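You operate a simulated robot arm through the tools that you are given. There is no shell and no other tool. Be economical: measure what you need, move in short steps, check, and stop when the job is done.

The job below is to be done with a simulated robot arm. You get a single attempt, and the scene is never put back.

TASK
Wipe the dried slurry out of the blue tray under its dark ring.
Fine: at the long trolley's end; set the ring on the top there. Wipe with the purple cloth and put it back; the ring goes in the clean tray again. What is to be rubbed or washed off counts as gone when no trace of it is left.

It is judged by the outcome, as a careful person would: the job done as asked, and still so three seconds after it is handed in. It fails if anything else is knocked over, pushed out of place, dropped, spilled or broken. Flat cloth is picked up by pressing the open fingertips on it (5 to 10 N) and closing them slowly along it; thin cloth reads only 2 to 8 mm in the jaws.

THE ROBOT
A 6-joint arm with a two-finger parallel gripper, fixed in place. Base frame: the origin is at the foot of the arm, x ahead of it, y to its left, z up. Units: mm, rad, N and s.
With the tool pointing down near the work surface it reaches from about 160 to 800 mm from the base axis. Its first joint turns from -2.897 to 2.897 rad. Payload 3.91 kg.
The TCP is the grasp point between the finger pads, 30 mm short of the fingertips. In the tool frame z runs along the fingers and y along their closing line. The gripper opens to 110 mm. The fingers are 20 mm wide and 10 mm thick; the gripper's body (48 by 112 mm) begins 55 mm behind the TCP.
Orientation is that of the tool frame in the base frame, as a unit quaternion [w, x, y, z]. With the fingers straight down and closing along the base's y, the tool's x points along the base's -x, its y along +y and its z along -z.

THE INTERFACE
- The arm moves only by the tool step_arm. Its argument "increments" is one flat list of numbers, 7 for each row, row after row: the shift along the tool's x, y, z in units of 20 mm (1.0 is 20 mm), then the turn, a rotation vector about the tool's x, y, z in units of 8 degrees (1.0 is 8 degrees), then the closure in counts, from 0 (fully open) to 255 (shut). In form: [x, y, z, ax, ay, az, fingers, x, y, z, ax, ay, az, fingers, ...]. A call has 1 to 10 rows; each row shifts and turns the commanded pose from where the row before left it, along the tool's axes as they then stand. A call with a number of a shift or a turn outside -1 to 1 is refused whole. Each row takes 0.2 s and may step no farther than 50 mm and 0.15 rad from the row before; otherwise, or with a gripper value out of range, the whole call is refused. A pose out of reach is approached as far as the arm can. The call stops where the force on the tool passes 90 N (or 10 N more than at its start, if that is more) or the arm is blocked; 0.2 s more then pass. The fingers move at their own pace (about 108 mm/s each) and stop on an object; they squeeze with about 21 N. The grip force told is the motor's: it shows also when the fingers shut on nothing. Time passes only in rows, and 0.2 s behind the last, so rows that do not move let the fingers close. It gives the time, the measured TCP pose, the force on the tool (base axes), the opening and the grip force at its end, in the units of the frame above (readings bear some noise), with the torque about the TCP (base axes, N m) and any sound that the robot's microphone picked up.
- Cameras (640 x 400 px; columns grow to the right, rows downward): "scene" is fixed at [214.6, -660.2, 1528.9]; the picture's right is [0.99, -0.16, 0.00], its down [-0.08, -0.52, -0.85] and it looks along [0.14, 0.84, -0.53] (base axes); focal length 340 px, centre (320, 200). "wrist" rides on the gripper at [77, 7, -114] in the tool frame; the picture's right is [-0.09, 1.00, 0.00], its down [-0.80, -0.07, -0.59] and it looks along [-0.59, -0.05, 0.80] (tool axes); focal length 270 px, centre (320, 200). There is no depth. A picture from a camera that has moved, and an enlarged one, comes with that camera's place and axes in the base frame and with its lens. The place of the scene camera against the robot may be out by one fixed shift of up to 25 mm in any direction.
- grab_frame(camera): a new picture of that camera. No time passes.
- slide_trunk(by): slides the trunk up (or, below 0, down) by that many mm; the arm rides with it, the base frame stays. It gives what a move gives, with no picture.
- close_up(camera, box): a new picture of the part [left, top, right, bottom] of that camera's present view, enlarged. No time passes.
- hand_in(): hands the job in; it is judged then, once.

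Work in short steps. Places have to be worked out from the pictures, the camera data and where the tool is seen: move nearer, look again, correct. Check each grasp and each placing, and mend what went wrong. You have 120 turns and 64 pictures in all, those below and enlarged ones among them. Open the gripper and draw the arm clear of the work before you hand the job in, unless the task says otherwise; then end with one line.

The tools are called as name(argument=value, ...) on one line, values as JSON. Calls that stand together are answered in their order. step_arm: Moves the arm, as the interface text tells. Its arguments: {"type":"object","properties":{"increments":{"type":"array","items":{"type":"number"}}},"required":["increments"]} The other tools are called the same way: slide_trunk (by) slides the trunk up or down; grab_frame (camera) takes a picture; close_up (camera, box) takes an enlarged picture of a part of a camera's view; hand_in () hands the job in.

At the start:

```text
time_s: 0.0
tcp_pos: [283.3, 434.6, 1015.4]
ee_rot: [0.0, 0.0, 1.0, 0.0]
force: [-0.1, 0.2, -0.3]
ft_torque: [0.02, 0.03, 0.03]
width: 109.9
finger_force: 0.0
trunk travel left (down, up): [-400.0, 140.0]
```

scene: 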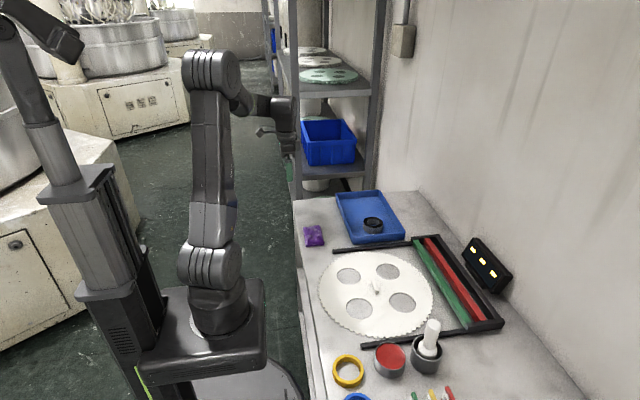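
wrist: 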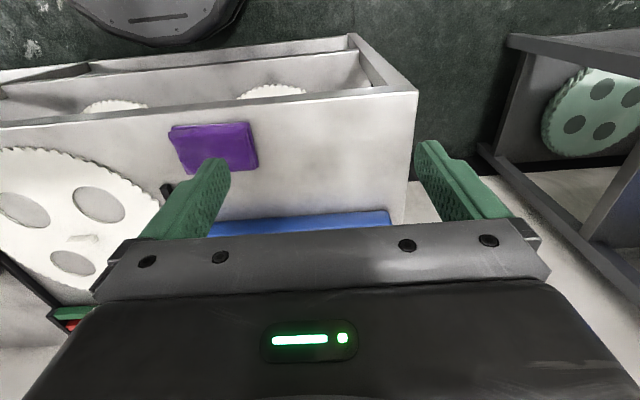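

I'll look closer at the tray, ring and cloth before moving; I judge the top at z≈785 and the cloth near (351, 286).

close_up(camera="scene", box=[280, 170, 440, 270])

close_up(camera="scene", box=[280, 40, 600, 240])

```text
4.00 times, centred on (360, 220) of scene
camera zoom: at [214.6, -660.2, 1528.9], right [0.99, -0.16, 0.0], down [-0.08, -0.52, -0.85], along [0.14, 0.84, -0.53], focal length 1359 px, centre (160, 120)
```

zoom: 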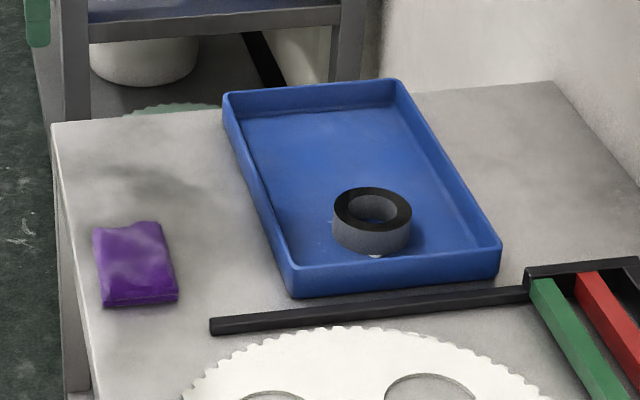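

```text
2.00 times, centred on (440, 140) of scene
camera zoom: at [214.6, -660.2, 1528.9], right [0.99, -0.16, 0.0], down [-0.08, -0.52, -0.85], along [0.14, 0.84, -0.53], focal length 679 px, centre (80, 320)
```

zoom: 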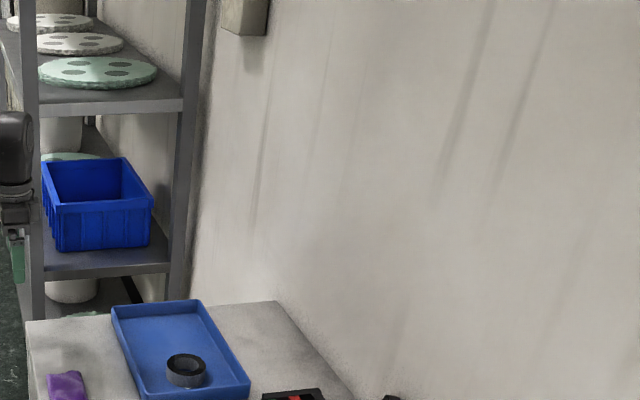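

The ring looks ~72 mm across near (569, 295), tray spanning x 474–662, y 222–506, rim ≈815. I move over the tray at present height to view it with the wrist camera.

step_arm(increments=[-1, -0.7, 0, 0, 0, 0, 0, -1, -0.7, 0, 0, 0, 0, 0, -1, -0.7, 0, 0, 0, 0, 0, -1, -0.7, 0, 0, 0, 0, 0, -1, -0.7, 0, 0, 0, 0, 0, -1, -0.7, 0, 0, 0, 0, 0, -1, -0.7, 0, 0, 0, 0, 0, -1, -0.7, 0, 0, 0, 0, 0, -1, -0.7, 0, 0, 0, 0, 0, -1, -0.7, 0, 0, 0, 0, 0])

grab_frame(camera="wrist")

```text
time_s: 2.2
tcp_pos: [481.9, 296.3, 1015.2]
ee_rot: [-0.001, 0.0, 1.0, 0.0]
force: [0.5, 0.2, -0.2]
ft_torque: [0.02, 0.03, 0.01]
width: 110.2
finger_force: 0.0
trunk travel left (down, up): [-400.0, 140.0]
```

```text
59 pictures are left
camera wrist: at [405.0, 301.7, 1130.7], right [0.09, 1.0, 0.0], down [0.8, -0.07, 0.59], along [0.59, -0.05, -0.8], focal length 270 px, centre (320, 200)
```

wrist: 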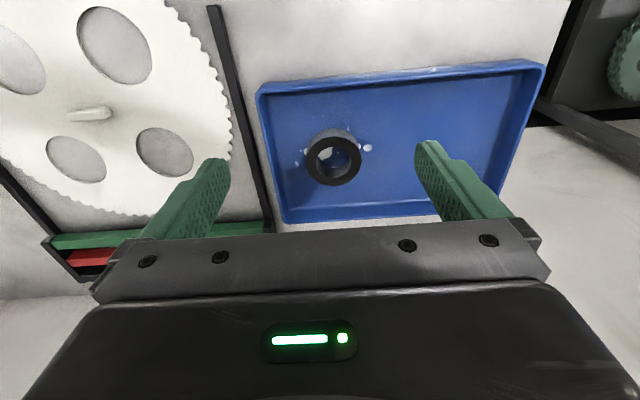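

Ring centre reads (569, 306) from the wrist view, with slurry specks on both sides of it. I'll centre over it and start turning the fingers to close along x.

step_arm(increments=[-0.87, 0.1, 0.5, 0, 0, 0, 0, -0.87, 0.1, 0.5, 0, 0, 0, 0, -0.87, 0.1, 0.5, 0, 0, 0, 0, -0.87, 0.1, 0.5, 0, 0, 0, 0, -0.87, 0.1, 0.5, 0, 0, 0, 0, 0, 0, 0, 0, 0, -1, 0, 0, 0, 0, 0, 0, -1, 0, 0, 0, 0, 0, 0, -1, 0, 0, 0, 0, 0, 0, -1, 0, 0, 0, 0, 0, 0, -1, 0])

step_arm(increments=[0, 0, 0, 0, 0, -1, 0, 0, 0, 0, 0, 0, -1, 0, 0, 0, 0, 0, 0, -1, 0, 0, 0, 0, 0, 0, -1, 0, 0, 0, 0, 0, 0, -1, 0, 0, 0, 0, 0, 0, -1, 0, 0, 0, 0, 0, 0, -0.25, 0])

grab_frame(camera="wrist")

```text
time_s: 4.4
tcp_pos: [569.5, 303.5, 967.0]
ee_rot: [0.0, -0.343, 0.94, 0.0]
force: [0.2, 0.2, 0.9]
ft_torque: [0.02, 0.01, -0.02]
width: 110.0
finger_force: 0.1
trunk travel left (down, up): [-400.0, 140.0]
```

```text
time_s: 6.0
tcp_pos: [567.6, 304.0, 965.7]
ee_rot: [0.0, 0.708, -0.707, -0.001]
force: [0.0, 0.4, -0.1]
ft_torque: [-0.01, 0.01, 0.0]
width: 110.2
finger_force: 0.1
trunk travel left (down, up): [-400.0, 140.0]
```

```text
58 pictures are left
camera wrist: at [561.5, 226.4, 1081.2], right [-1.0, 0.09, 0.0], down [0.07, 0.8, 0.59], along [0.05, 0.59, -0.8], focal length 270 px, centre (320, 200)
```

wrist: 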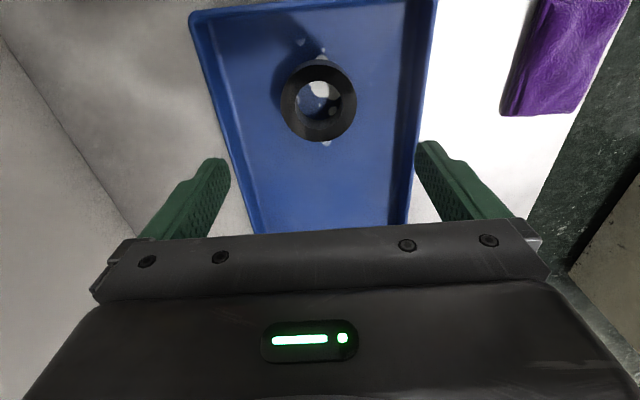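

Fingers now close along x and the ring is centred under the TCP at (568, 304). I descend to TCP z≈832 with fingers open and look.

step_arm(increments=[0, 0, 1, 0, 0, 0, 0, 0, 0, 1, 0, 0, 0, 0, 0, 0, 1, 0, 0, 0, 0, 0, 0, 1, 0, 0, 0, 0, 0, 0, 1, 0, 0, 0, 0, 0, 0, 1, 0, 0, 0, 0, 0, 0, 0.7, 0, 0, 0, 0])

grab_frame(camera="wrist")

close_up(camera="scene", box=[280, 170, 440, 270])

```text
time_s: 7.6
tcp_pos: [568.2, 305.1, 834.4]
ee_rot: [-0.001, 0.707, -0.707, 0.0]
force: [0.1, -0.6, 15.1]
ft_torque: [-0.06, 0.91, 0.02]
width: 110.0
finger_force: 0.0
trunk travel left (down, up): [-400.0, 140.0]
```

```text
57 pictures are left
camera wrist: at [561.0, 227.6, 949.6], right [-1.0, 0.09, 0.0], down [0.07, 0.8, 0.6], along [0.05, 0.59, -0.8], focal length 270 px, centre (320, 200)
```

wrist: 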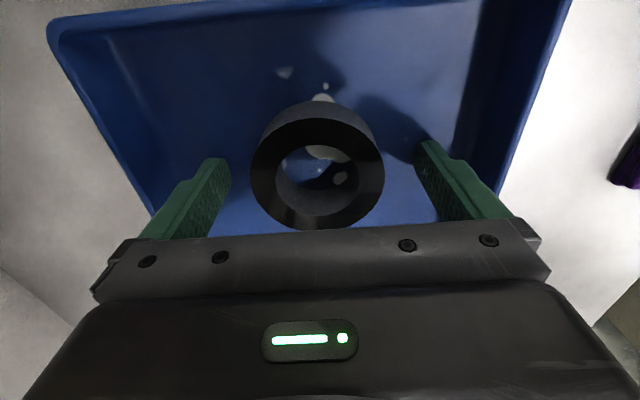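

```text
4.00 times, centred on (360, 220) of scene
camera zoom: at [214.6, -660.2, 1528.9], right [0.99, -0.16, 0.0], down [-0.08, -0.52, -0.85], along [0.14, 0.84, -0.53], focal length 1359 px, centre (160, 120)
```

zoom: 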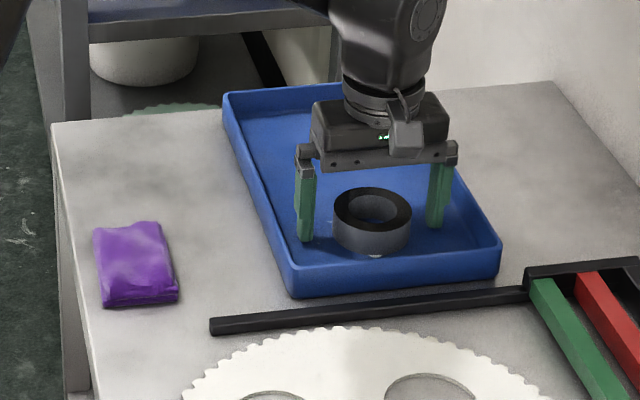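

A fingertip touched the tray floor at 15 N (floor z≈804); the ring is about 6 mm nearer −y than the fingers. I lift 5 mm, shift −y 6 mm, and close.

step_arm(increments=[0, 0, -0.3, 0, 0, 0, 0, 0.3, 0, 0, 0, 0, 0, 0, 0, 0, 0, 0, 0, 0, 60, 0, 0, 0, 0, 0, 0, 100, 0, 0, 0, 0, 0, 0, 140, 0, 0, 0, 0, 0, 0, 140])

```text
time_s: 9.0
tcp_pos: [568.4, 299.7, 839.1]
ee_rot: [0.0, 0.707, -0.707, 0.0]
force: [0.1, -0.4, 0.4]
ft_torque: [0.07, -0.01, 0.03]
width: 69.2
finger_force: 21.0
trunk travel left (down, up): [-400.0, 140.0]
```

The jaws hold the ring at 69 mm with 21 N. I lift it straight up 80 mm.

step_arm(increments=[0, 0, -0.3, 0, 0, 0, 200, 0, 0, -0.7, 0, 0, 0, 200, 0, 0, -1, 0, 0, 0, 200, 0, 0, -1, 0, 0, 0, 200, 0, 0, -1, 0, 0, 0, 200])

grab_frame(camera="wrist")

close_up(camera="scene", box=[280, 170, 440, 270])

```text
time_s: 10.2
tcp_pos: [569.2, 299.4, 918.5]
ee_rot: [0.001, 0.707, -0.707, 0.0]
force: [0.3, 0.5, -0.1]
ft_torque: [0.0, 0.01, 0.0]
width: 23.6
finger_force: 0.0
trunk travel left (down, up): [-400.0, 140.0]
```

```text
55 pictures are left
camera wrist: at [561.6, 221.2, 1032.9], right [-1.0, 0.09, 0.0], down [0.07, 0.8, 0.59], along [0.05, 0.59, -0.8], focal length 270 px, centre (320, 200)
```

wrist: 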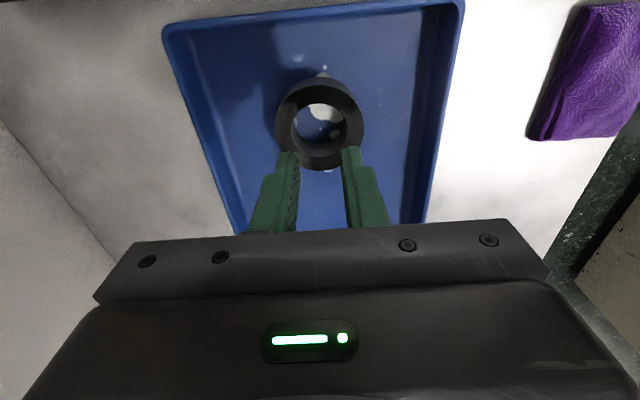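

```text
4.00 times, centred on (360, 220) of scene
camera zoom: at [214.6, -660.2, 1528.9], right [0.99, -0.16, 0.0], down [-0.08, -0.52, -0.85], along [0.14, 0.84, -0.53], focal length 1359 px, centre (160, 120)
```

zoom: 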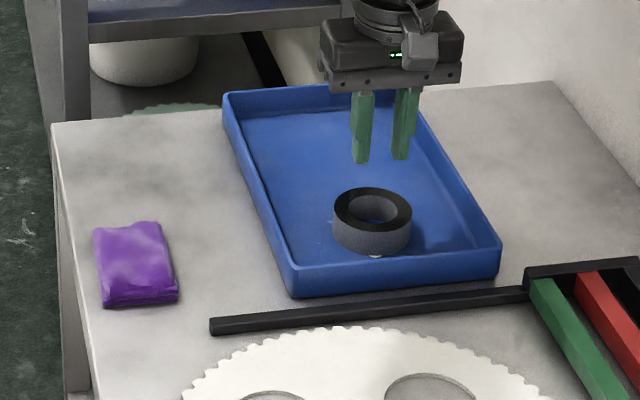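

The ring slipped out and stays in place; my grip was probably off-centre. I reopen, shift to y≈293, and go down to z≈837 to grip again, reading the width.

step_arm(increments=[0.32, 0, 0, 0, 0, 0, 0, 0, 0, 0, 0, 0, 0, 0, 0, 0, 1, 0, 0, 0, 0, 0, 0, 1, 0, 0, 0, 0, 0, 0, 1, 0, 0, 0, 0, 0, 0, 1, 0, 0, 0, 0, 0, 0, 0.1, 0, 0, 0, 0])

close_up(camera="scene", box=[340, 200, 404, 240])

step_arm(increments=[0, 0, 0, 0, 0, 0, 60, 0, 0, 0, 0, 0, 0, 110, 0, 0, 0, 0, 0, 0, 130, 0, 0, 0, 0, 0, 0, 130])

```text
time_s: 11.8
tcp_pos: [568.5, 290.9, 836.0]
ee_rot: [0.0, 0.708, -0.706, 0.0]
force: [0.0, -0.2, -0.4]
ft_torque: [0.0, 0.0, 0.02]
width: 110.0
finger_force: 0.1
trunk travel left (down, up): [-400.0, 140.0]
```

```text
10.00 times, centred on (372, 220) of scene
camera zoom: at [214.6, -660.2, 1528.9], right [0.99, -0.16, 0.0], down [-0.08, -0.52, -0.85], along [0.14, 0.84, -0.53], focal length 3397 px, centre (-200, 0)
```

zoom: 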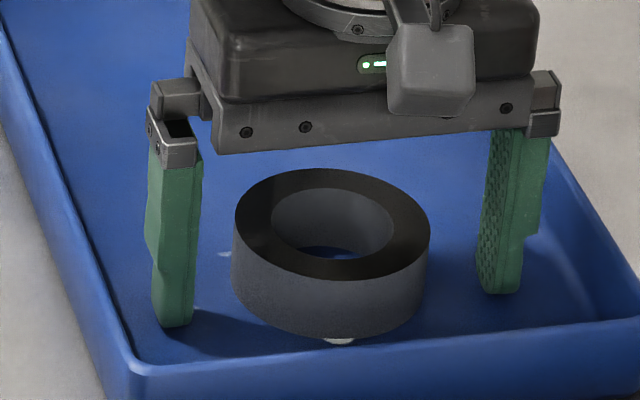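

```text
time_s: 12.8
tcp_pos: [568.9, 290.8, 836.6]
ee_rot: [0.0, -0.707, 0.707, 0.0]
force: [0.5, 0.9, -0.2]
ft_torque: [-0.04, -0.08, 0.03]
width: 68.4
finger_force: 21.2
trunk travel left (down, up): [-400.0, 140.0]
```

Width 68–69 mm both times, so the grip does hit the full diameter (~69). I lift slowly a few mm and watch the force for the ring's weight.

step_arm(increments=[0, 0, -0.1, 0, 0, 0, 200, 0, 0, -0.1, 0, 0, 0, 200, 0, 0, -0.1, 0, 0, 0, 200])

close_up(camera="scene", box=[340, 200, 404, 240])

```text
time_s: 13.6
tcp_pos: [569.5, 291.6, 841.3]
ee_rot: [0.0, -0.706, 0.708, 0.0]
force: [0.0, -0.1, -1.8]
ft_torque: [-0.03, 0.02, 0.0]
width: 68.2
finger_force: 20.5
trunk travel left (down, up): [-400.0, 140.0]
```

```text
10.00 times, centred on (372, 220) of scene
camera zoom: at [214.6, -660.2, 1528.9], right [0.99, -0.16, 0.0], down [-0.08, -0.52, -0.85], along [0.14, 0.84, -0.53], focal length 3397 px, centre (-200, 0)
```

zoom: 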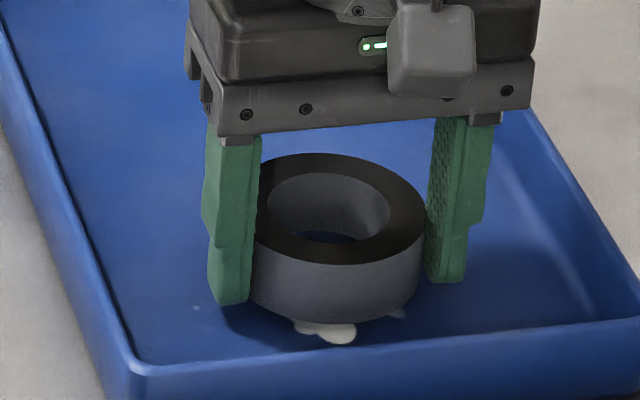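

This time the ring rises with the jaws (~2 N). I continue lifting gently 55 mm.

step_arm(increments=[0, 0, -0.3, 0, 0, 0, 200, 0, 0, -0.3, 0, 0, 0, 200, 0, 0, -0.4, 0, 0, 0, 200, 0, 0, -0.4, 0, 0, 0, 200, 0, 0, -0.5, 0, 0, 0, 200, 0, 0, -0.5, 0, 0, 0, 200, 0, 0, -0.3, 0, 0, 0, 200])

grab_frame(camera="wrist")

```text
time_s: 15.2
tcp_pos: [570.1, 292.9, 897.9]
ee_rot: [0.0, 0.707, -0.707, 0.0]
force: [0.7, -0.5, -2.3]
ft_torque: [-0.01, 0.03, -0.01]
width: 68.3
finger_force: 20.9
trunk travel left (down, up): [-400.0, 140.0]
```

```text
51 pictures are left
camera wrist: at [562.3, 214.3, 1011.4], right [-1.0, 0.09, 0.0], down [0.07, 0.8, 0.59], along [0.05, 0.59, -0.8], focal length 270 px, centre (320, 200)
```

wrist: 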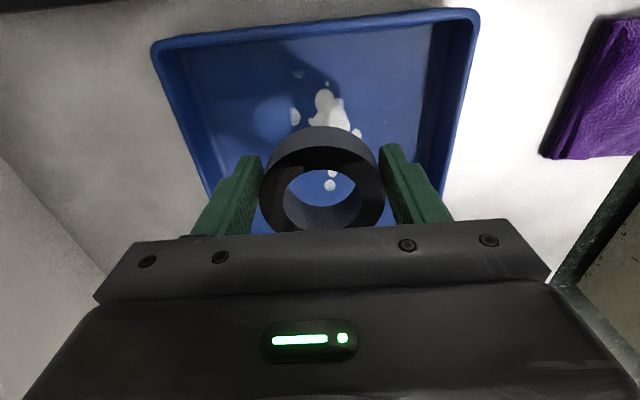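

The ring is securely held and the slurry patch is visible. I carry it to the free top area left of the tray, about (390, 431).

step_arm(increments=[-0.69, 0.9, 0, 0, 0, 0, 200, -0.69, 0.9, 0, 0, 0, 0, 200, -0.69, 0.9, 0, 0, 0, 0, 200, -0.69, 0.9, 0, 0, 0, 0, 200, -0.69, 0.9, 0, 0, 0, 0, 200, -0.69, 0.9, 0, 0, 0, 0, 200, -0.69, 0.9, 0, 0, 0, 0, 200, -0.69, 0.9, 0, 0, 0, 0, 200, -0.69, 0.9, 0, 0, 0, 0, 200, -0.69, 0.9, 0, 0, 0, 0, 200])

close_up(camera="scene", box=[280, 170, 440, 270])

grab_frame(camera="wrist")

```text
time_s: 17.4
tcp_pos: [387.8, 432.6, 898.1]
ee_rot: [-0.001, -0.707, 0.708, 0.0]
force: [-0.1, 0.3, -1.8]
ft_torque: [-0.04, 0.0, 0.04]
width: 68.3
finger_force: 20.9
trunk travel left (down, up): [-400.0, 140.0]
```

```text
4.00 times, centred on (360, 220) of scene
camera zoom: at [214.6, -660.2, 1528.9], right [0.99, -0.16, 0.0], down [-0.08, -0.52, -0.85], along [0.14, 0.84, -0.53], focal length 1359 px, centre (160, 120)
```

zoom: 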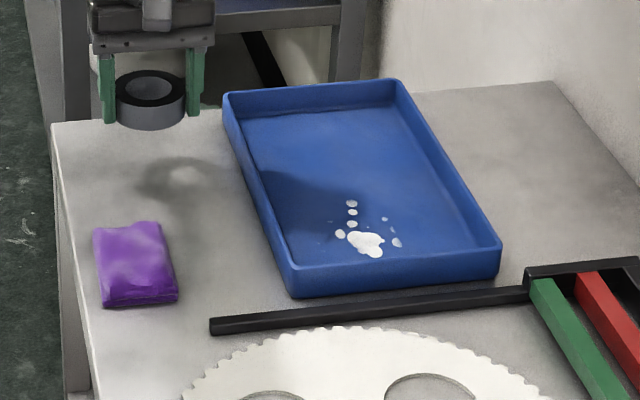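

```text
49 pictures are left
camera wrist: at [380.4, 354.4, 1012.5], right [-1.0, 0.09, 0.0], down [0.07, 0.8, 0.59], along [0.05, 0.59, -0.8], focal length 270 px, centre (320, 200)
```

wrist: 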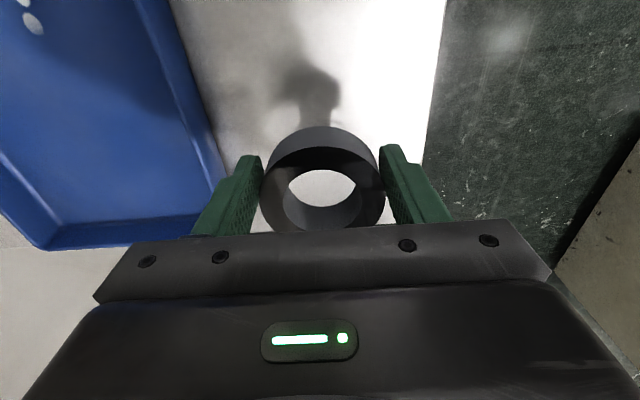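

The spot is free top. I lower toward it, ending in small steps to feel contact.

step_arm(increments=[0, 0, 0.7, 0, 0, 0, 200, 0, 0, 0.7, 0, 0, 0, 200, 0, 0, 0.7, 0, 0, 0, 200, 0, 0, 0.4, 0, 0, 0, 200, 0, 0, 0.2, 0, 0, 0, 200])

step_arm(increments=[0, 0, 0.1, 0, 0, 0, 200, 0, 0, 0.1, 0, 0, 0, 200, 0, 0, 0.1, 0, 0, 0, 200])

```text
time_s: 18.6
tcp_pos: [388.8, 430.0, 841.8]
ee_rot: [0.0, 0.707, -0.707, 0.0]
force: [0.3, 0.2, -1.8]
ft_torque: [-0.02, 0.05, -0.02]
width: 68.3
finger_force: 21.3
trunk travel left (down, up): [-400.0, 140.0]
```

```text
time_s: 19.4
tcp_pos: [389.0, 429.8, 835.6]
ee_rot: [0.0, 0.707, -0.707, 0.0]
force: [-0.4, 0.7, -1.2]
ft_torque: [-0.04, -0.01, -0.02]
width: 68.0
finger_force: 21.1
trunk travel left (down, up): [-400.0, 140.0]
```

No contact yet (force still −1 to −2 N). I keep lowering in 2 mm steps.

step_arm(increments=[0, 0, 0.1, 0, 0, 0, 200, 0, 0, 0.1, 0, 0, 0, 200])

step_arm(increments=[0, 0, 0.1, 0, 0, 0, 200, 0, 0, 0, 0, 0, 0, 200])

close_up(camera="scene", box=[295, 180, 359, 220])

```text
time_s: 20.0
tcp_pos: [389.2, 429.3, 832.2]
ee_rot: [-0.001, -0.707, 0.707, 0.0]
force: [-0.2, 0.5, -1.9]
ft_torque: [-0.04, 0.0, 0.06]
width: 68.3
finger_force: 21.0
trunk travel left (down, up): [-400.0, 140.0]
```

```text
time_s: 20.6
tcp_pos: [388.8, 429.4, 830.3]
ee_rot: [0.002, -0.707, 0.708, 0.0]
force: [-0.7, 0.7, 7.7]
ft_torque: [-0.14, 0.16, -0.02]
width: 68.2
finger_force: 20.4
trunk travel left (down, up): [-400.0, 140.0]
```

```text
10.00 times, centred on (327, 200) of scene
camera zoom: at [214.6, -660.2, 1528.9], right [0.99, -0.16, 0.0], down [-0.08, -0.52, -0.85], along [0.14, 0.84, -0.53], focal length 3397 px, centre (250, 200)
```

zoom: 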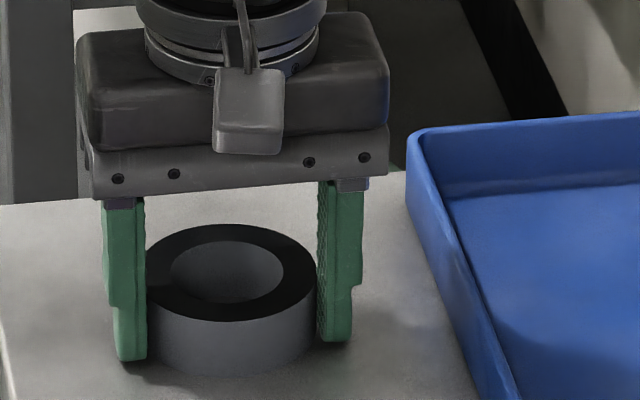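

Contact at 7.7 N: the ring sits on the top. I release by opening to ~95 mm and raise the arm straight up.

step_arm(increments=[0, 0, -0.05, 0, 0, 0, 90, 0, 0, 0, 0, 0, 0, 35, 0, 0, 0, 0, 0, 0, 35, 0, 0, -0.5, 0, 0, 0, 35, 0, 0, -1, 0, 0, 0, 35, 0, 0, -1, 0, 0, 0, 35, 0, 0, -1, 0, 0, 0, 35, 0, 0, -1, 0, 0, 0, 35])

grab_frame(camera="wrist")

close_up(camera="scene", box=[280, 170, 440, 270])

```text
time_s: 22.4
tcp_pos: [389.8, 428.3, 921.4]
ee_rot: [0.0, 0.708, -0.707, 0.0]
force: [0.5, -0.2, 0.3]
ft_torque: [0.05, -0.03, -0.04]
width: 94.9
finger_force: 0.2
trunk travel left (down, up): [-400.0, 140.0]
```

```text
47 pictures are left
camera wrist: at [383.2, 351.0, 1036.2], right [-1.0, 0.09, 0.0], down [0.07, 0.8, 0.59], along [0.05, 0.59, -0.8], focal length 270 px, centre (320, 200)
```

wrist: 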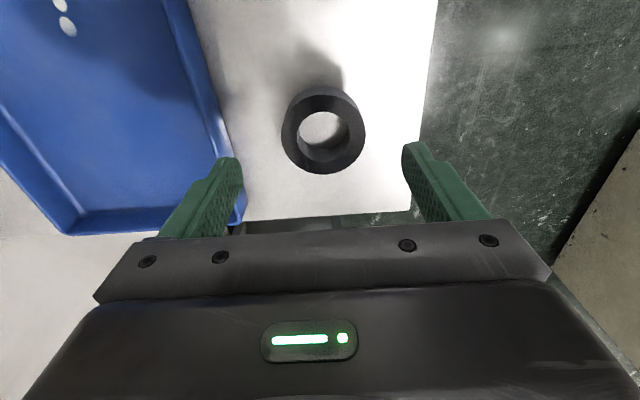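

```text
4.00 times, centred on (360, 220) of scene
camera zoom: at [214.6, -660.2, 1528.9], right [0.99, -0.16, 0.0], down [-0.08, -0.52, -0.85], along [0.14, 0.84, -0.53], focal length 1359 px, centre (160, 120)
```

zoom: 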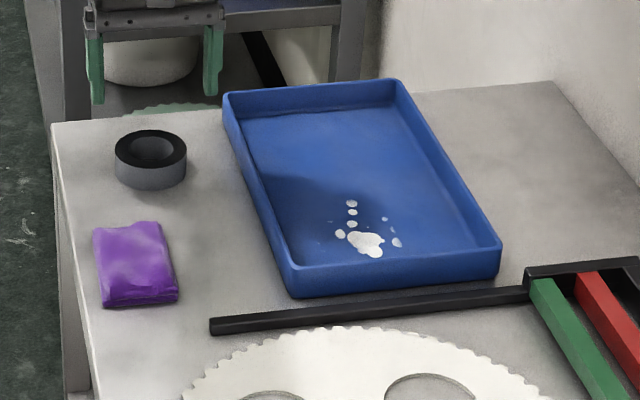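

Ring stands upright on the top. Next I move over the cloth at about (347, 291) for a closer look.

step_arm(increments=[0.95, 0.3, 0, 0, 0, 0, 35, 0.95, 0.3, 0, 0, 0, 0, 35, 0.95, 0.3, 0, 0, 0, 0, 35, 0.95, 0.3, 0, 0, 0, 0, 35, 0.95, 0.3, 0, 0, 0, 0, 35, 0.95, 0.3, 0, 0, 0, 0, 35, 0.95, 0.3, 0, 0, 0, 0, 35])

grab_frame(camera="wrist")

close_up(camera="scene", box=[285, 210, 349, 250])

```text
time_s: 24.0
tcp_pos: [347.8, 297.7, 919.0]
ee_rot: [0.0, -0.707, 0.707, 0.0]
force: [0.3, 0.6, 0.1]
ft_torque: [0.02, 0.04, -0.02]
width: 94.7
finger_force: 0.1
trunk travel left (down, up): [-400.0, 140.0]
```

```text
45 pictures are left
camera wrist: at [340.6, 220.3, 1034.5], right [-1.0, 0.09, 0.0], down [0.07, 0.8, 0.59], along [0.05, 0.59, -0.8], focal length 270 px, centre (320, 200)
```

wrist: 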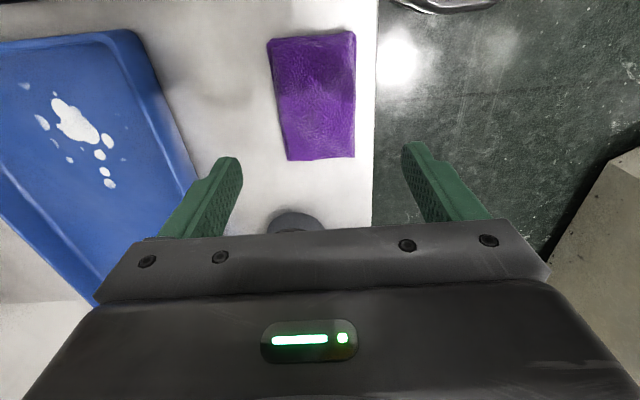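

```text
10.00 times, centred on (317, 230) of scene
camera zoom: at [214.6, -660.2, 1528.9], right [0.99, -0.16, 0.0], down [-0.08, -0.52, -0.85], along [0.14, 0.84, -0.53], focal length 3397 px, centre (350, -100)
```

zoom: 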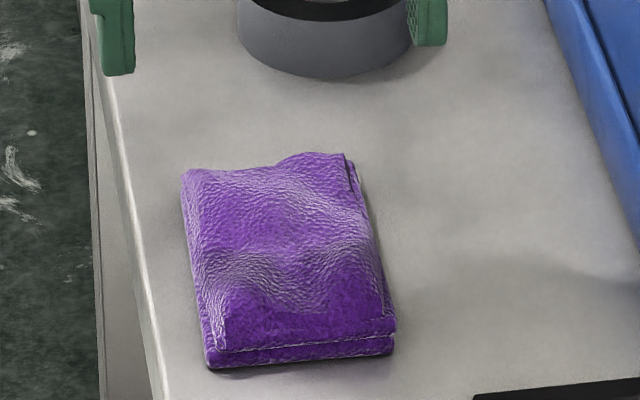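

Cloth packet spans x 316–381, y 240–341, centre (349, 290). I set the opening to ~40 mm, centre over it and descend to just above.

step_arm(increments=[0.38, 0, 0, 0, 0, 0, 162, 0, 0, 1, 0, 0, 0, 162, 0, 0, 1, 0, 0, 0, 162, 0, 0, 1, 0, 0, 0, 162, 0, 0, 0.6, 0, 0, 0, 162])

close_up(camera="scene", box=[285, 210, 349, 250])

```text
time_s: 25.2
tcp_pos: [349.3, 289.9, 857.3]
ee_rot: [-0.008, 0.708, -0.707, 0.001]
force: [-0.6, -2.0, 78.7]
ft_torque: [-0.34, 1.08, -0.09]
width: 40.2
finger_force: 0.0
trunk travel left (down, up): [-400.0, 140.0]
```

```text
10.00 times, centred on (317, 230) of scene
camera zoom: at [214.6, -660.2, 1528.9], right [0.99, -0.16, 0.0], down [-0.08, -0.52, -0.85], along [0.14, 0.84, -0.53], focal length 3397 px, centre (350, -100)
```

zoom: 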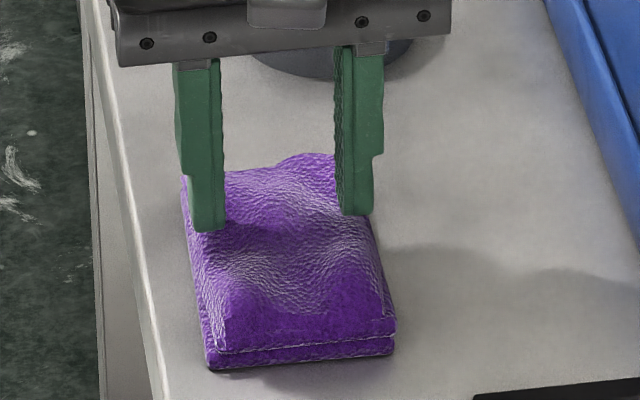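

78 N already at TCP z 857: the packet is about 25 mm thick and firm. I lift off, open wider, and check it hasn't moved; a side grip across its ~60 mm width suits better.

step_arm(increments=[0, 0, -0.5, 0, 0, 0, 162, 0, 0, -1, 0, 0, 0, 60, 0, 0, -1, 0, 0, 0, 30, 0, 0, -1, 0, 0, 0, 30])

grab_frame(camera="wrist")

close_up(camera="scene", box=[285, 210, 349, 250])

```text
time_s: 26.2
tcp_pos: [347.9, 289.6, 921.0]
ee_rot: [-0.001, -0.707, 0.707, 0.0]
force: [-0.8, -0.6, -0.5]
ft_torque: [-0.03, 0.01, 0.01]
width: 96.9
finger_force: 0.0
trunk travel left (down, up): [-400.0, 140.0]
```

```text
42 pictures are left
camera wrist: at [340.1, 211.3, 1035.3], right [-1.0, 0.09, 0.0], down [0.07, 0.8, 0.59], along [0.05, 0.59, -0.8], focal length 270 px, centre (320, 200)
```

wrist: 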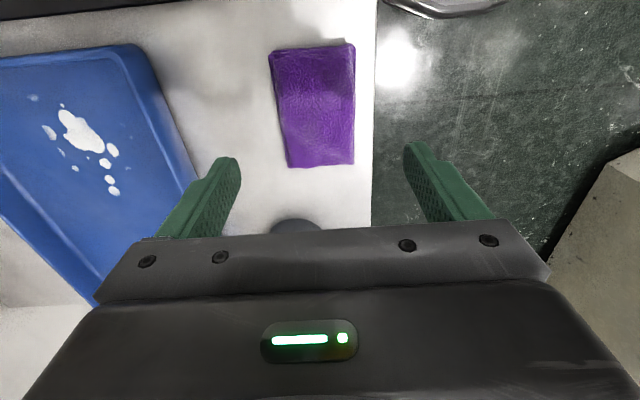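

```text
10.00 times, centred on (317, 230) of scene
camera zoom: at [214.6, -660.2, 1528.9], right [0.99, -0.16, 0.0], down [-0.08, -0.52, -0.85], along [0.14, 0.84, -0.53], focal length 3397 px, centre (350, -100)
```

zoom: 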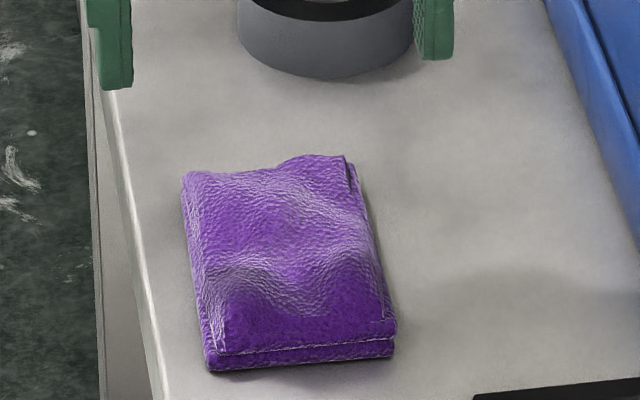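

The cloth stayed put: x 318–380, centre y≈285. I descend around it with the fingers open, tips to ~8 mm above the top.

step_arm(increments=[0.2, 0, 1, 0, 0, 0, 30, 0, 0, 1, 0, 0, 0, 30, 0, 0, 1, 0, 0, 0, 30, 0, 0, 0.6, 0, 0, 0, 30, 0, 0, 0.5, 0, 0, 0, 30])

step_arm(increments=[0, 0, 0, 0, 0, 0, 70, 0, 0, 0, 0, 0, 0, 100, 0, 0, 0, 0, 0, 0, 120, 0, 0, 0, 0, 0, 0, 140, 0, 0, 0, 0, 0, 0, 150])

close_up(camera="scene", box=[285, 210, 349, 250])

```text
time_s: 27.4
tcp_pos: [347.0, 285.0, 838.7]
ee_rot: [0.001, -0.707, 0.707, 0.0]
force: [-0.7, 0.0, 0.2]
ft_torque: [-0.01, 0.01, -0.01]
width: 97.2
finger_force: 0.1
trunk travel left (down, up): [-400.0, 140.0]
```

```text
time_s: 28.6
tcp_pos: [347.6, 284.6, 838.1]
ee_rot: [0.0, 0.707, -0.707, 0.0]
force: [0.1, 0.3, 1.0]
ft_torque: [0.06, 0.01, 0.02]
width: 64.2
finger_force: 21.6
trunk travel left (down, up): [-400.0, 140.0]
```

```text
10.00 times, centred on (317, 230) of scene
camera zoom: at [214.6, -660.2, 1528.9], right [0.99, -0.16, 0.0], down [-0.08, -0.52, -0.85], along [0.14, 0.84, -0.53], focal length 3397 px, centre (350, -100)
```

zoom: 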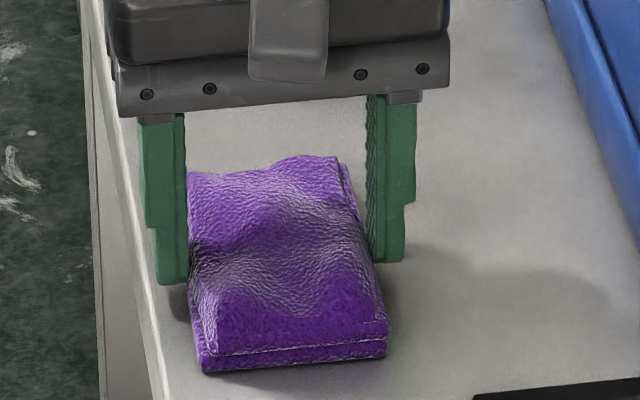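

The packet acts as a firm block, held at 64 mm with 21 N (put-back pose: 347.6, 284.6, 838). I lift it gently.

step_arm(increments=[0, 0, -0.2, 0, 0, 0, 200, 0, 0, -0.4, 0, 0, 0, 200, 0, 0, -0.6, 0, 0, 0, 200, 0, 0, -0.8, 0, 0, 0, 200, 0, 0, -0.8, 0, 0, 0, 200, 0, 0, -0.4, 0, 0, 0, 200])

close_up(camera="scene", box=[280, 170, 440, 270])

grab_frame(camera="wrist")

```text
time_s: 30.0
tcp_pos: [347.0, 285.7, 903.2]
ee_rot: [0.001, 0.708, -0.706, 0.0]
force: [0.7, 0.8, 0.1]
ft_torque: [0.0, -0.03, 0.02]
width: 64.1
finger_force: 21.2
trunk travel left (down, up): [-400.0, 140.0]
```

```text
4.00 times, centred on (360, 220) of scene
camera zoom: at [214.6, -660.2, 1528.9], right [0.99, -0.16, 0.0], down [-0.08, -0.52, -0.85], along [0.14, 0.84, -0.53], focal length 1359 px, centre (160, 120)
```

zoom: 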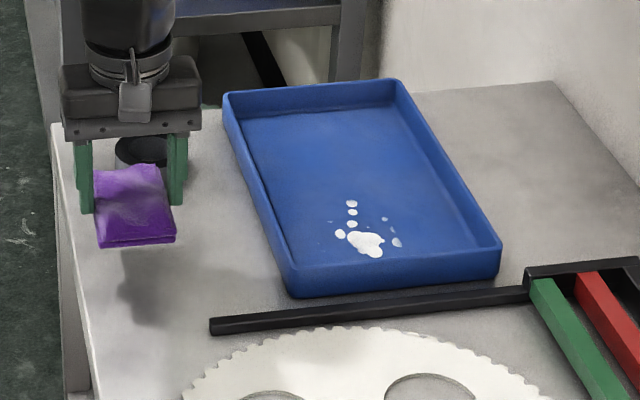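

```text
38 pictures are left
camera wrist: at [340.1, 207.6, 1017.1], right [-1.0, 0.09, 0.0], down [0.07, 0.8, 0.59], along [0.05, 0.59, -0.8], focal length 270 px, centre (320, 200)
```

wrist: 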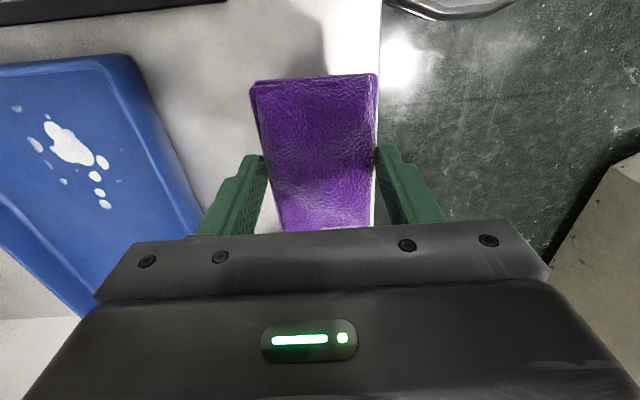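

Cloth held firmly. Slurry spans roughly x 515–595, y 255–350 in the tray; I carry the cloth over there at this height (bottom ≈865, above the rim).

step_arm(increments=[-0.07, -1, 0, 0, 0, 0, 200, -0.07, -1, 0, 0, 0, 0, 200, -0.07, -1, 0, 0, 0, 0, 200, -0.07, -1, 0, 0, 0, 0, 200, -0.07, -1, 0, 0, 0, 0, 200, -0.07, -1, 0, 0, 0, 0, 200, -0.07, -1, 0, 0, 0, 0, 200, -0.07, -1, 0, 0, 0, 0, 200, -0.07, -1, 0, 0, 0, 0, 200, 0, -1, 0, 0, 0, 0, 200])

grab_frame(camera="wrist")

close_up(camera="scene", box=[330, 190, 410, 240])

```text
time_s: 32.2
tcp_pos: [546.8, 297.0, 901.8]
ee_rot: [0.0, -0.707, 0.707, 0.0]
force: [0.3, -0.4, -0.4]
ft_torque: [0.0, 0.02, 0.0]
width: 64.0
finger_force: 20.2
trunk travel left (down, up): [-400.0, 140.0]
```

```text
37 pictures are left
camera wrist: at [540.2, 220.3, 1016.1], right [-1.0, 0.09, 0.0], down [0.07, 0.8, 0.59], along [0.05, 0.59, -0.8], focal length 270 px, centre (320, 200)
```

wrist: 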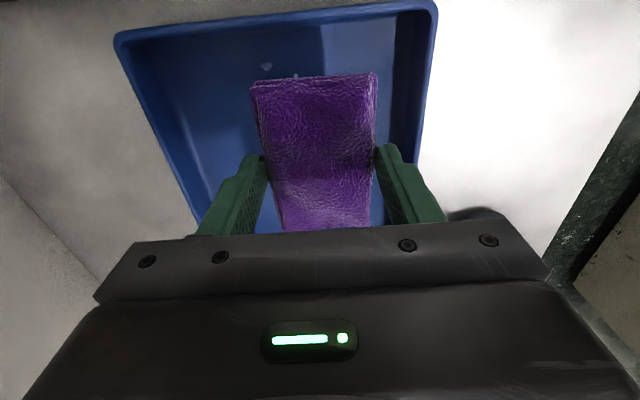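

```text
8.00 times, centred on (370, 215) of scene
camera zoom: at [214.6, -660.2, 1528.9], right [0.99, -0.16, 0.0], down [-0.08, -0.52, -0.85], along [0.14, 0.84, -0.53], focal length 2717 px, centre (-80, 80)
```

zoom: 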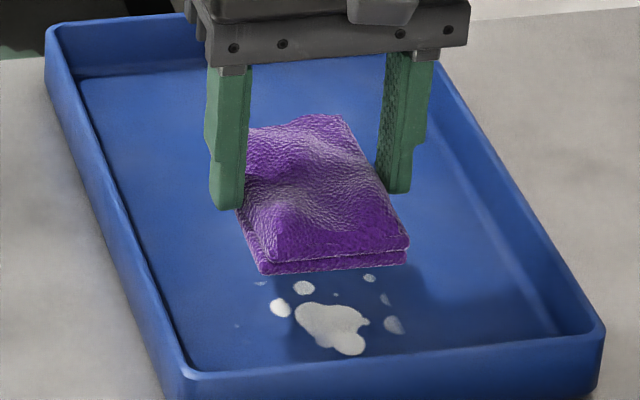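

The slurry is just in −y of the cloth's shadow; I shift to x≈562 and lower, finishing in small steps until contact.

step_arm(increments=[0, -0.75, 0.5, 0, 0, 0, 200, 0, 0, 0.8, 0, 0, 0, 200, 0, 0, 0.8, 0, 0, 0, 200, 0, 0, 0.5, 0, 0, 0, 200, 0, 0, 0.2, 0, 0, 0, 200])

step_arm(increments=[0, 0, 0.1, 0, 0, 0, 200, 0, 0, 0.1, 0, 0, 0, 200])

```text
time_s: 33.4
tcp_pos: [563.3, 297.8, 845.1]
ee_rot: [0.0, 0.707, -0.707, 0.0]
force: [-0.7, -1.3, -1.0]
ft_torque: [0.02, 0.0, 0.01]
width: 64.0
finger_force: 20.8
trunk travel left (down, up): [-400.0, 140.0]
```

```text
time_s: 34.0
tcp_pos: [562.6, 296.8, 844.0]
ee_rot: [0.0, 0.707, -0.707, 0.0]
force: [0.7, -1.0, 8.5]
ft_torque: [-0.07, 0.15, 0.08]
width: 64.2
finger_force: 21.3
trunk travel left (down, up): [-400.0, 140.0]
```

Contact at 8.5 N. I rub with slow strokes in x from ~562 to 582 and back to ~542.

step_arm(increments=[0, -0.5, 0, 0, 0, 0, 200, 0, -0.5, 0, 0, 0, 0, 200, 0, 0.5, 0, 0, 0, 0, 200, 0, 0.5, 0, 0, 0, 0, 200, 0, 0.5, 0, 0, 0, 0, 200, 0, 0.5, 0, 0, 0, 0, 200, 0, -0.5, 0, 0, 0, 0, 200, 0, -0.5, 0, 0, 0, 0, 200])

close_up(camera="scene", box=[330, 190, 410, 240])

```text
time_s: 35.8
tcp_pos: [558.5, 297.5, 840.8]
ee_rot: [0.001, 0.708, -0.706, 0.0]
force: [-9.2, 0.7, 23.1]
ft_torque: [0.09, 0.43, 0.04]
width: 64.1
finger_force: 20.9
trunk travel left (down, up): [-400.0, 140.0]
```

```text
8.00 times, centred on (370, 215) of scene
camera zoom: at [214.6, -660.2, 1528.9], right [0.99, -0.16, 0.0], down [-0.08, -0.52, -0.85], along [0.14, 0.84, -0.53], focal length 2717 px, centre (-80, 80)
```

zoom: 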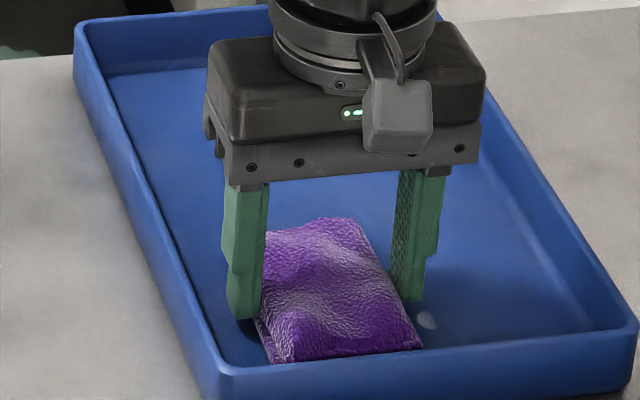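

The tray was dragged about +14 mm in x by the friction — pressing was too hard (23 N). I drag it back with the same press, then will wipe more lightly.

step_arm(increments=[0, 0.4, 0, 0, 0, 0, 200, 0, 0.3, 0, 0, 0, 0, 200, 0, 0.2, 0, 0, 0, 0, 200])

close_up(camera="scene", box=[330, 190, 410, 240])

```text
time_s: 36.6
tcp_pos: [544.7, 297.1, 841.3]
ee_rot: [0.0, 0.707, -0.707, -0.001]
force: [4.8, 0.3, 12.0]
ft_torque: [0.16, -0.47, -0.11]
width: 64.2
finger_force: 21.2
trunk travel left (down, up): [-400.0, 140.0]
```

```text
8.00 times, centred on (370, 215) of scene
camera zoom: at [214.6, -660.2, 1528.9], right [0.99, -0.16, 0.0], down [-0.08, -0.52, -0.85], along [0.14, 0.84, -0.53], focal length 2717 px, centre (-80, 80)
```

zoom: 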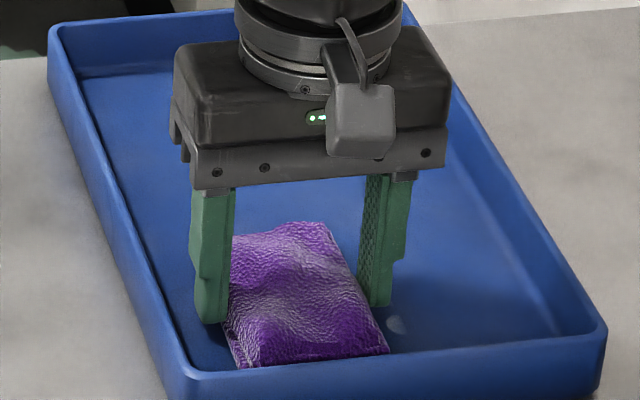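

The tray is back within ~1 mm. Now I ease the pressure up in small steps to a few newtons.

step_arm(increments=[0, 0, -0.05, 0, 0, 0, 200, 0, 0, 0, 0, 0, 0, 200])

step_arm(increments=[0, 0, -0.03, 0, 0, 0, 200, 0, 0, 0, 0, 0, 0, 200])

```text
time_s: 37.2
tcp_pos: [543.0, 297.6, 841.8]
ee_rot: [0.001, 0.707, -0.707, 0.0]
force: [-0.1, -1.3, 0.8]
ft_torque: [0.1, -0.01, -0.01]
width: 64.0
finger_force: 21.5
trunk travel left (down, up): [-400.0, 140.0]
```

```text
time_s: 37.8
tcp_pos: [543.7, 297.8, 841.8]
ee_rot: [0.0, 0.707, -0.707, 0.0]
force: [-0.2, -0.6, -0.5]
ft_torque: [0.01, 0.0, 0.02]
width: 64.2
finger_force: 20.8
trunk travel left (down, up): [-400.0, 140.0]
```

Contact is stiff (~10 N/mm). I press about 0.9 mm back for ~4–5 N and try a short light stroke.

step_arm(increments=[0, 0, 0.05, 0, 0, 0, 200, 0, 0, 0, 0, 0, 0, 200])

step_arm(increments=[0, -0.4, 0, 0, 0, 0, 200, 0, -0.4, 0, 0, 0, 0, 200, 0, -0.4, 0, 0, 0, 0, 200])

close_up(camera="scene", box=[330, 190, 410, 240])

```text
time_s: 38.4
tcp_pos: [543.7, 296.9, 842.8]
ee_rot: [0.0, -0.707, 0.707, 0.0]
force: [0.6, -0.5, -0.9]
ft_torque: [0.03, -0.03, -0.01]
width: 64.1
finger_force: 21.2
trunk travel left (down, up): [-400.0, 140.0]
```

```text
time_s: 39.2
tcp_pos: [568.4, 296.9, 842.2]
ee_rot: [0.001, -0.707, 0.707, 0.0]
force: [0.1, 0.2, -0.5]
ft_torque: [0.03, 0.02, -0.02]
width: 64.3
finger_force: 20.3
trunk travel left (down, up): [-400.0, 140.0]
```

```text
8.00 times, centred on (370, 215) of scene
camera zoom: at [214.6, -660.2, 1528.9], right [0.99, -0.16, 0.0], down [-0.08, -0.52, -0.85], along [0.14, 0.84, -0.53], focal length 2717 px, centre (-80, 80)
```

zoom: 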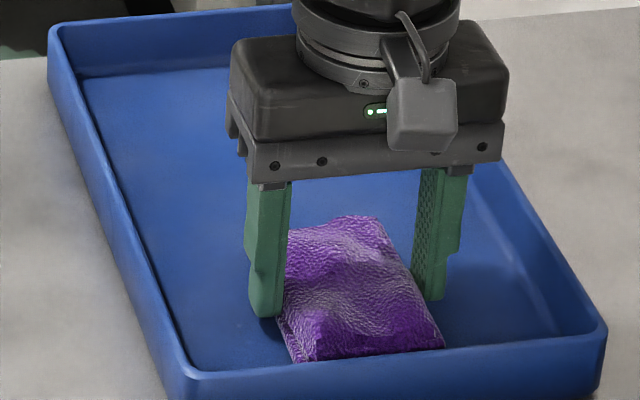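

The tray stayed put but contact was near zero. I lower in 0.6 mm steps until a light load shows.

step_arm(increments=[0, 0, 0.03, 0, 0, 0, 200, 0, 0, 0, 0, 0, 0, 200])

step_arm(increments=[0, 0, 0.03, 0, 0, 0, 200, 0, 0, 0, 0, 0, 0, 200])

```text
time_s: 39.8
tcp_pos: [568.6, 297.9, 842.1]
ee_rot: [0.0, -0.707, 0.707, -0.001]
force: [0.2, -0.5, -0.3]
ft_torque: [-0.04, -0.05, -0.01]
width: 64.1
finger_force: 21.0
trunk travel left (down, up): [-400.0, 140.0]
```

```text
time_s: 40.4
tcp_pos: [568.6, 296.2, 841.2]
ee_rot: [0.0, 0.707, -0.707, 0.0]
force: [0.9, -0.4, 1.7]
ft_torque: [-0.09, -0.03, 0.01]
width: 64.0
finger_force: 21.1
trunk travel left (down, up): [-400.0, 140.0]
```

Light contact (~2 N). A touch lower and then slow strokes in +x and back.

step_arm(increments=[0, 0, 0.02, 0, 0, 0, 200, 0, 0, 0, 0, 0, 0, 200])

step_arm(increments=[0, -0.3, 0, 0, 0, 0, 200, 0, -0.3, 0, 0, 0, 0, 200, 0, -0.3, 0, 0, 0, 0, 200])

step_arm(increments=[0, 0.3, 0, 0, 0, 0, 200, 0, 0.3, 0, 0, 0, 0, 200, 0, 0.3, 0, 0, 0, 0, 200, 0, 0.3, 0, 0, 0, 0, 200, 0, 0.3, 0, 0, 0, 0, 200, 0, 0.3, 0, 0, 0, 0, 200])

close_up(camera="scene", box=[330, 190, 410, 240])

```text
time_s: 41.0
tcp_pos: [567.9, 297.2, 841.6]
ee_rot: [0.0, -0.707, 0.707, -0.001]
force: [2.4, -1.6, 4.9]
ft_torque: [-0.09, -0.02, 0.01]
width: 64.1
finger_force: 20.7
trunk travel left (down, up): [-400.0, 140.0]
```

```text
time_s: 41.8
tcp_pos: [585.2, 297.4, 840.6]
ee_rot: [0.0, 0.707, -0.707, 0.0]
force: [-3.8, 0.0, 7.9]
ft_torque: [0.03, 0.14, 0.02]
width: 64.1
finger_force: 21.7
trunk travel left (down, up): [-400.0, 140.0]
```

```text
time_s: 43.2
tcp_pos: [549.1, 297.9, 840.6]
ee_rot: [-0.001, 0.707, -0.707, 0.0]
force: [6.7, -0.9, 16.8]
ft_torque: [0.01, -0.18, -0.06]
width: 64.1
finger_force: 21.4
trunk travel left (down, up): [-400.0, 140.0]
```

```text
8.00 times, centred on (370, 215) of scene
camera zoom: at [214.6, -660.2, 1528.9], right [0.99, -0.16, 0.0], down [-0.08, -0.52, -0.85], along [0.14, 0.84, -0.53], focal length 2717 px, centre (-80, 80)
```

zoom: 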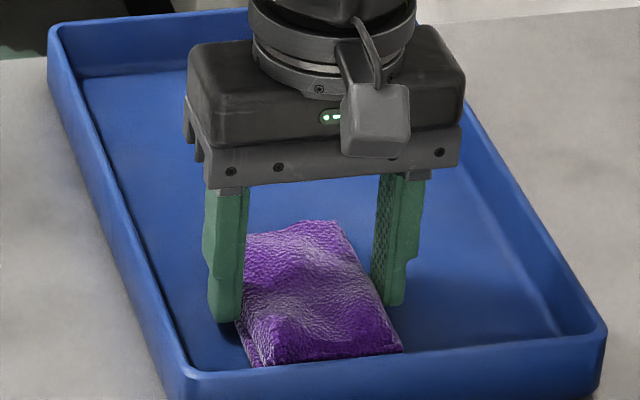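

The tray stayed put and the visible specks beside the cloth are gone. I ease slightly, continue to x≈530, then stroke +y to ~322 and back across.

step_arm(increments=[0, 0, -0.05, 0, 0, 0, 200, 0, 0.3, 0, 0, 0, 0, 200, 0, 0.3, 0, 0, 0, 0, 200, 0, 0.2, 0, 0, 0, 0, 200])

step_arm(increments=[-0.3, 0, 0, 0, 0, 0, 200, -0.3, 0, 0, 0, 0, 0, 200, -0.3, 0, 0, 0, 0, 0, 200, -0.3, 0, 0, 0, 0, 0, 200])

step_arm(increments=[0, -0.3, 0, 0, 0, 0, 200, 0, -0.3, 0, 0, 0, 0, 200, 0, -0.3, 0.02, 0, 0, 0, 200, 0, -0.3, 0.01, 0, 0, 0, 200, 0, -0.3, 0.01, 0, 0, 0, 200, 0, -0.3, 0.01, 0, 0, 0, 200, 0, -0.3, 0, 0, 0, 0, 200, 0, -0.3, 0, 0, 0, 0, 200])

close_up(camera="scene", box=[330, 190, 410, 240])

```text
time_s: 44.2
tcp_pos: [532.7, 297.6, 840.8]
ee_rot: [0.002, 0.707, -0.707, 0.0]
force: [0.5, 0.0, 0.5]
ft_torque: [0.06, -0.02, 0.01]
width: 64.0
finger_force: 20.7
trunk travel left (down, up): [-400.0, 140.0]
```

```text
time_s: 45.2
tcp_pos: [533.8, 321.0, 842.2]
ee_rot: [0.0, -0.707, 0.707, 0.0]
force: [-0.2, -0.1, -0.8]
ft_torque: [-0.01, 0.01, -0.01]
width: 64.0
finger_force: 21.0
trunk travel left (down, up): [-400.0, 140.0]
```

```text
time_s: 47.0
tcp_pos: [583.5, 321.8, 840.6]
ee_rot: [0.0, 0.707, -0.707, 0.0]
force: [0.1, 0.1, -0.2]
ft_torque: [0.0, -0.02, 0.0]
width: 64.4
finger_force: 21.3
trunk travel left (down, up): [-400.0, 140.0]
```

```text
8.00 times, centred on (370, 215) of scene
camera zoom: at [214.6, -660.2, 1528.9], right [0.99, -0.16, 0.0], down [-0.08, -0.52, -0.85], along [0.14, 0.84, -0.53], focal length 2717 px, centre (-80, 80)
```

zoom: 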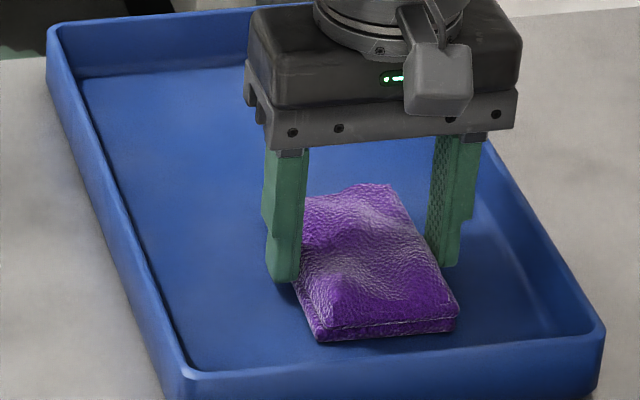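

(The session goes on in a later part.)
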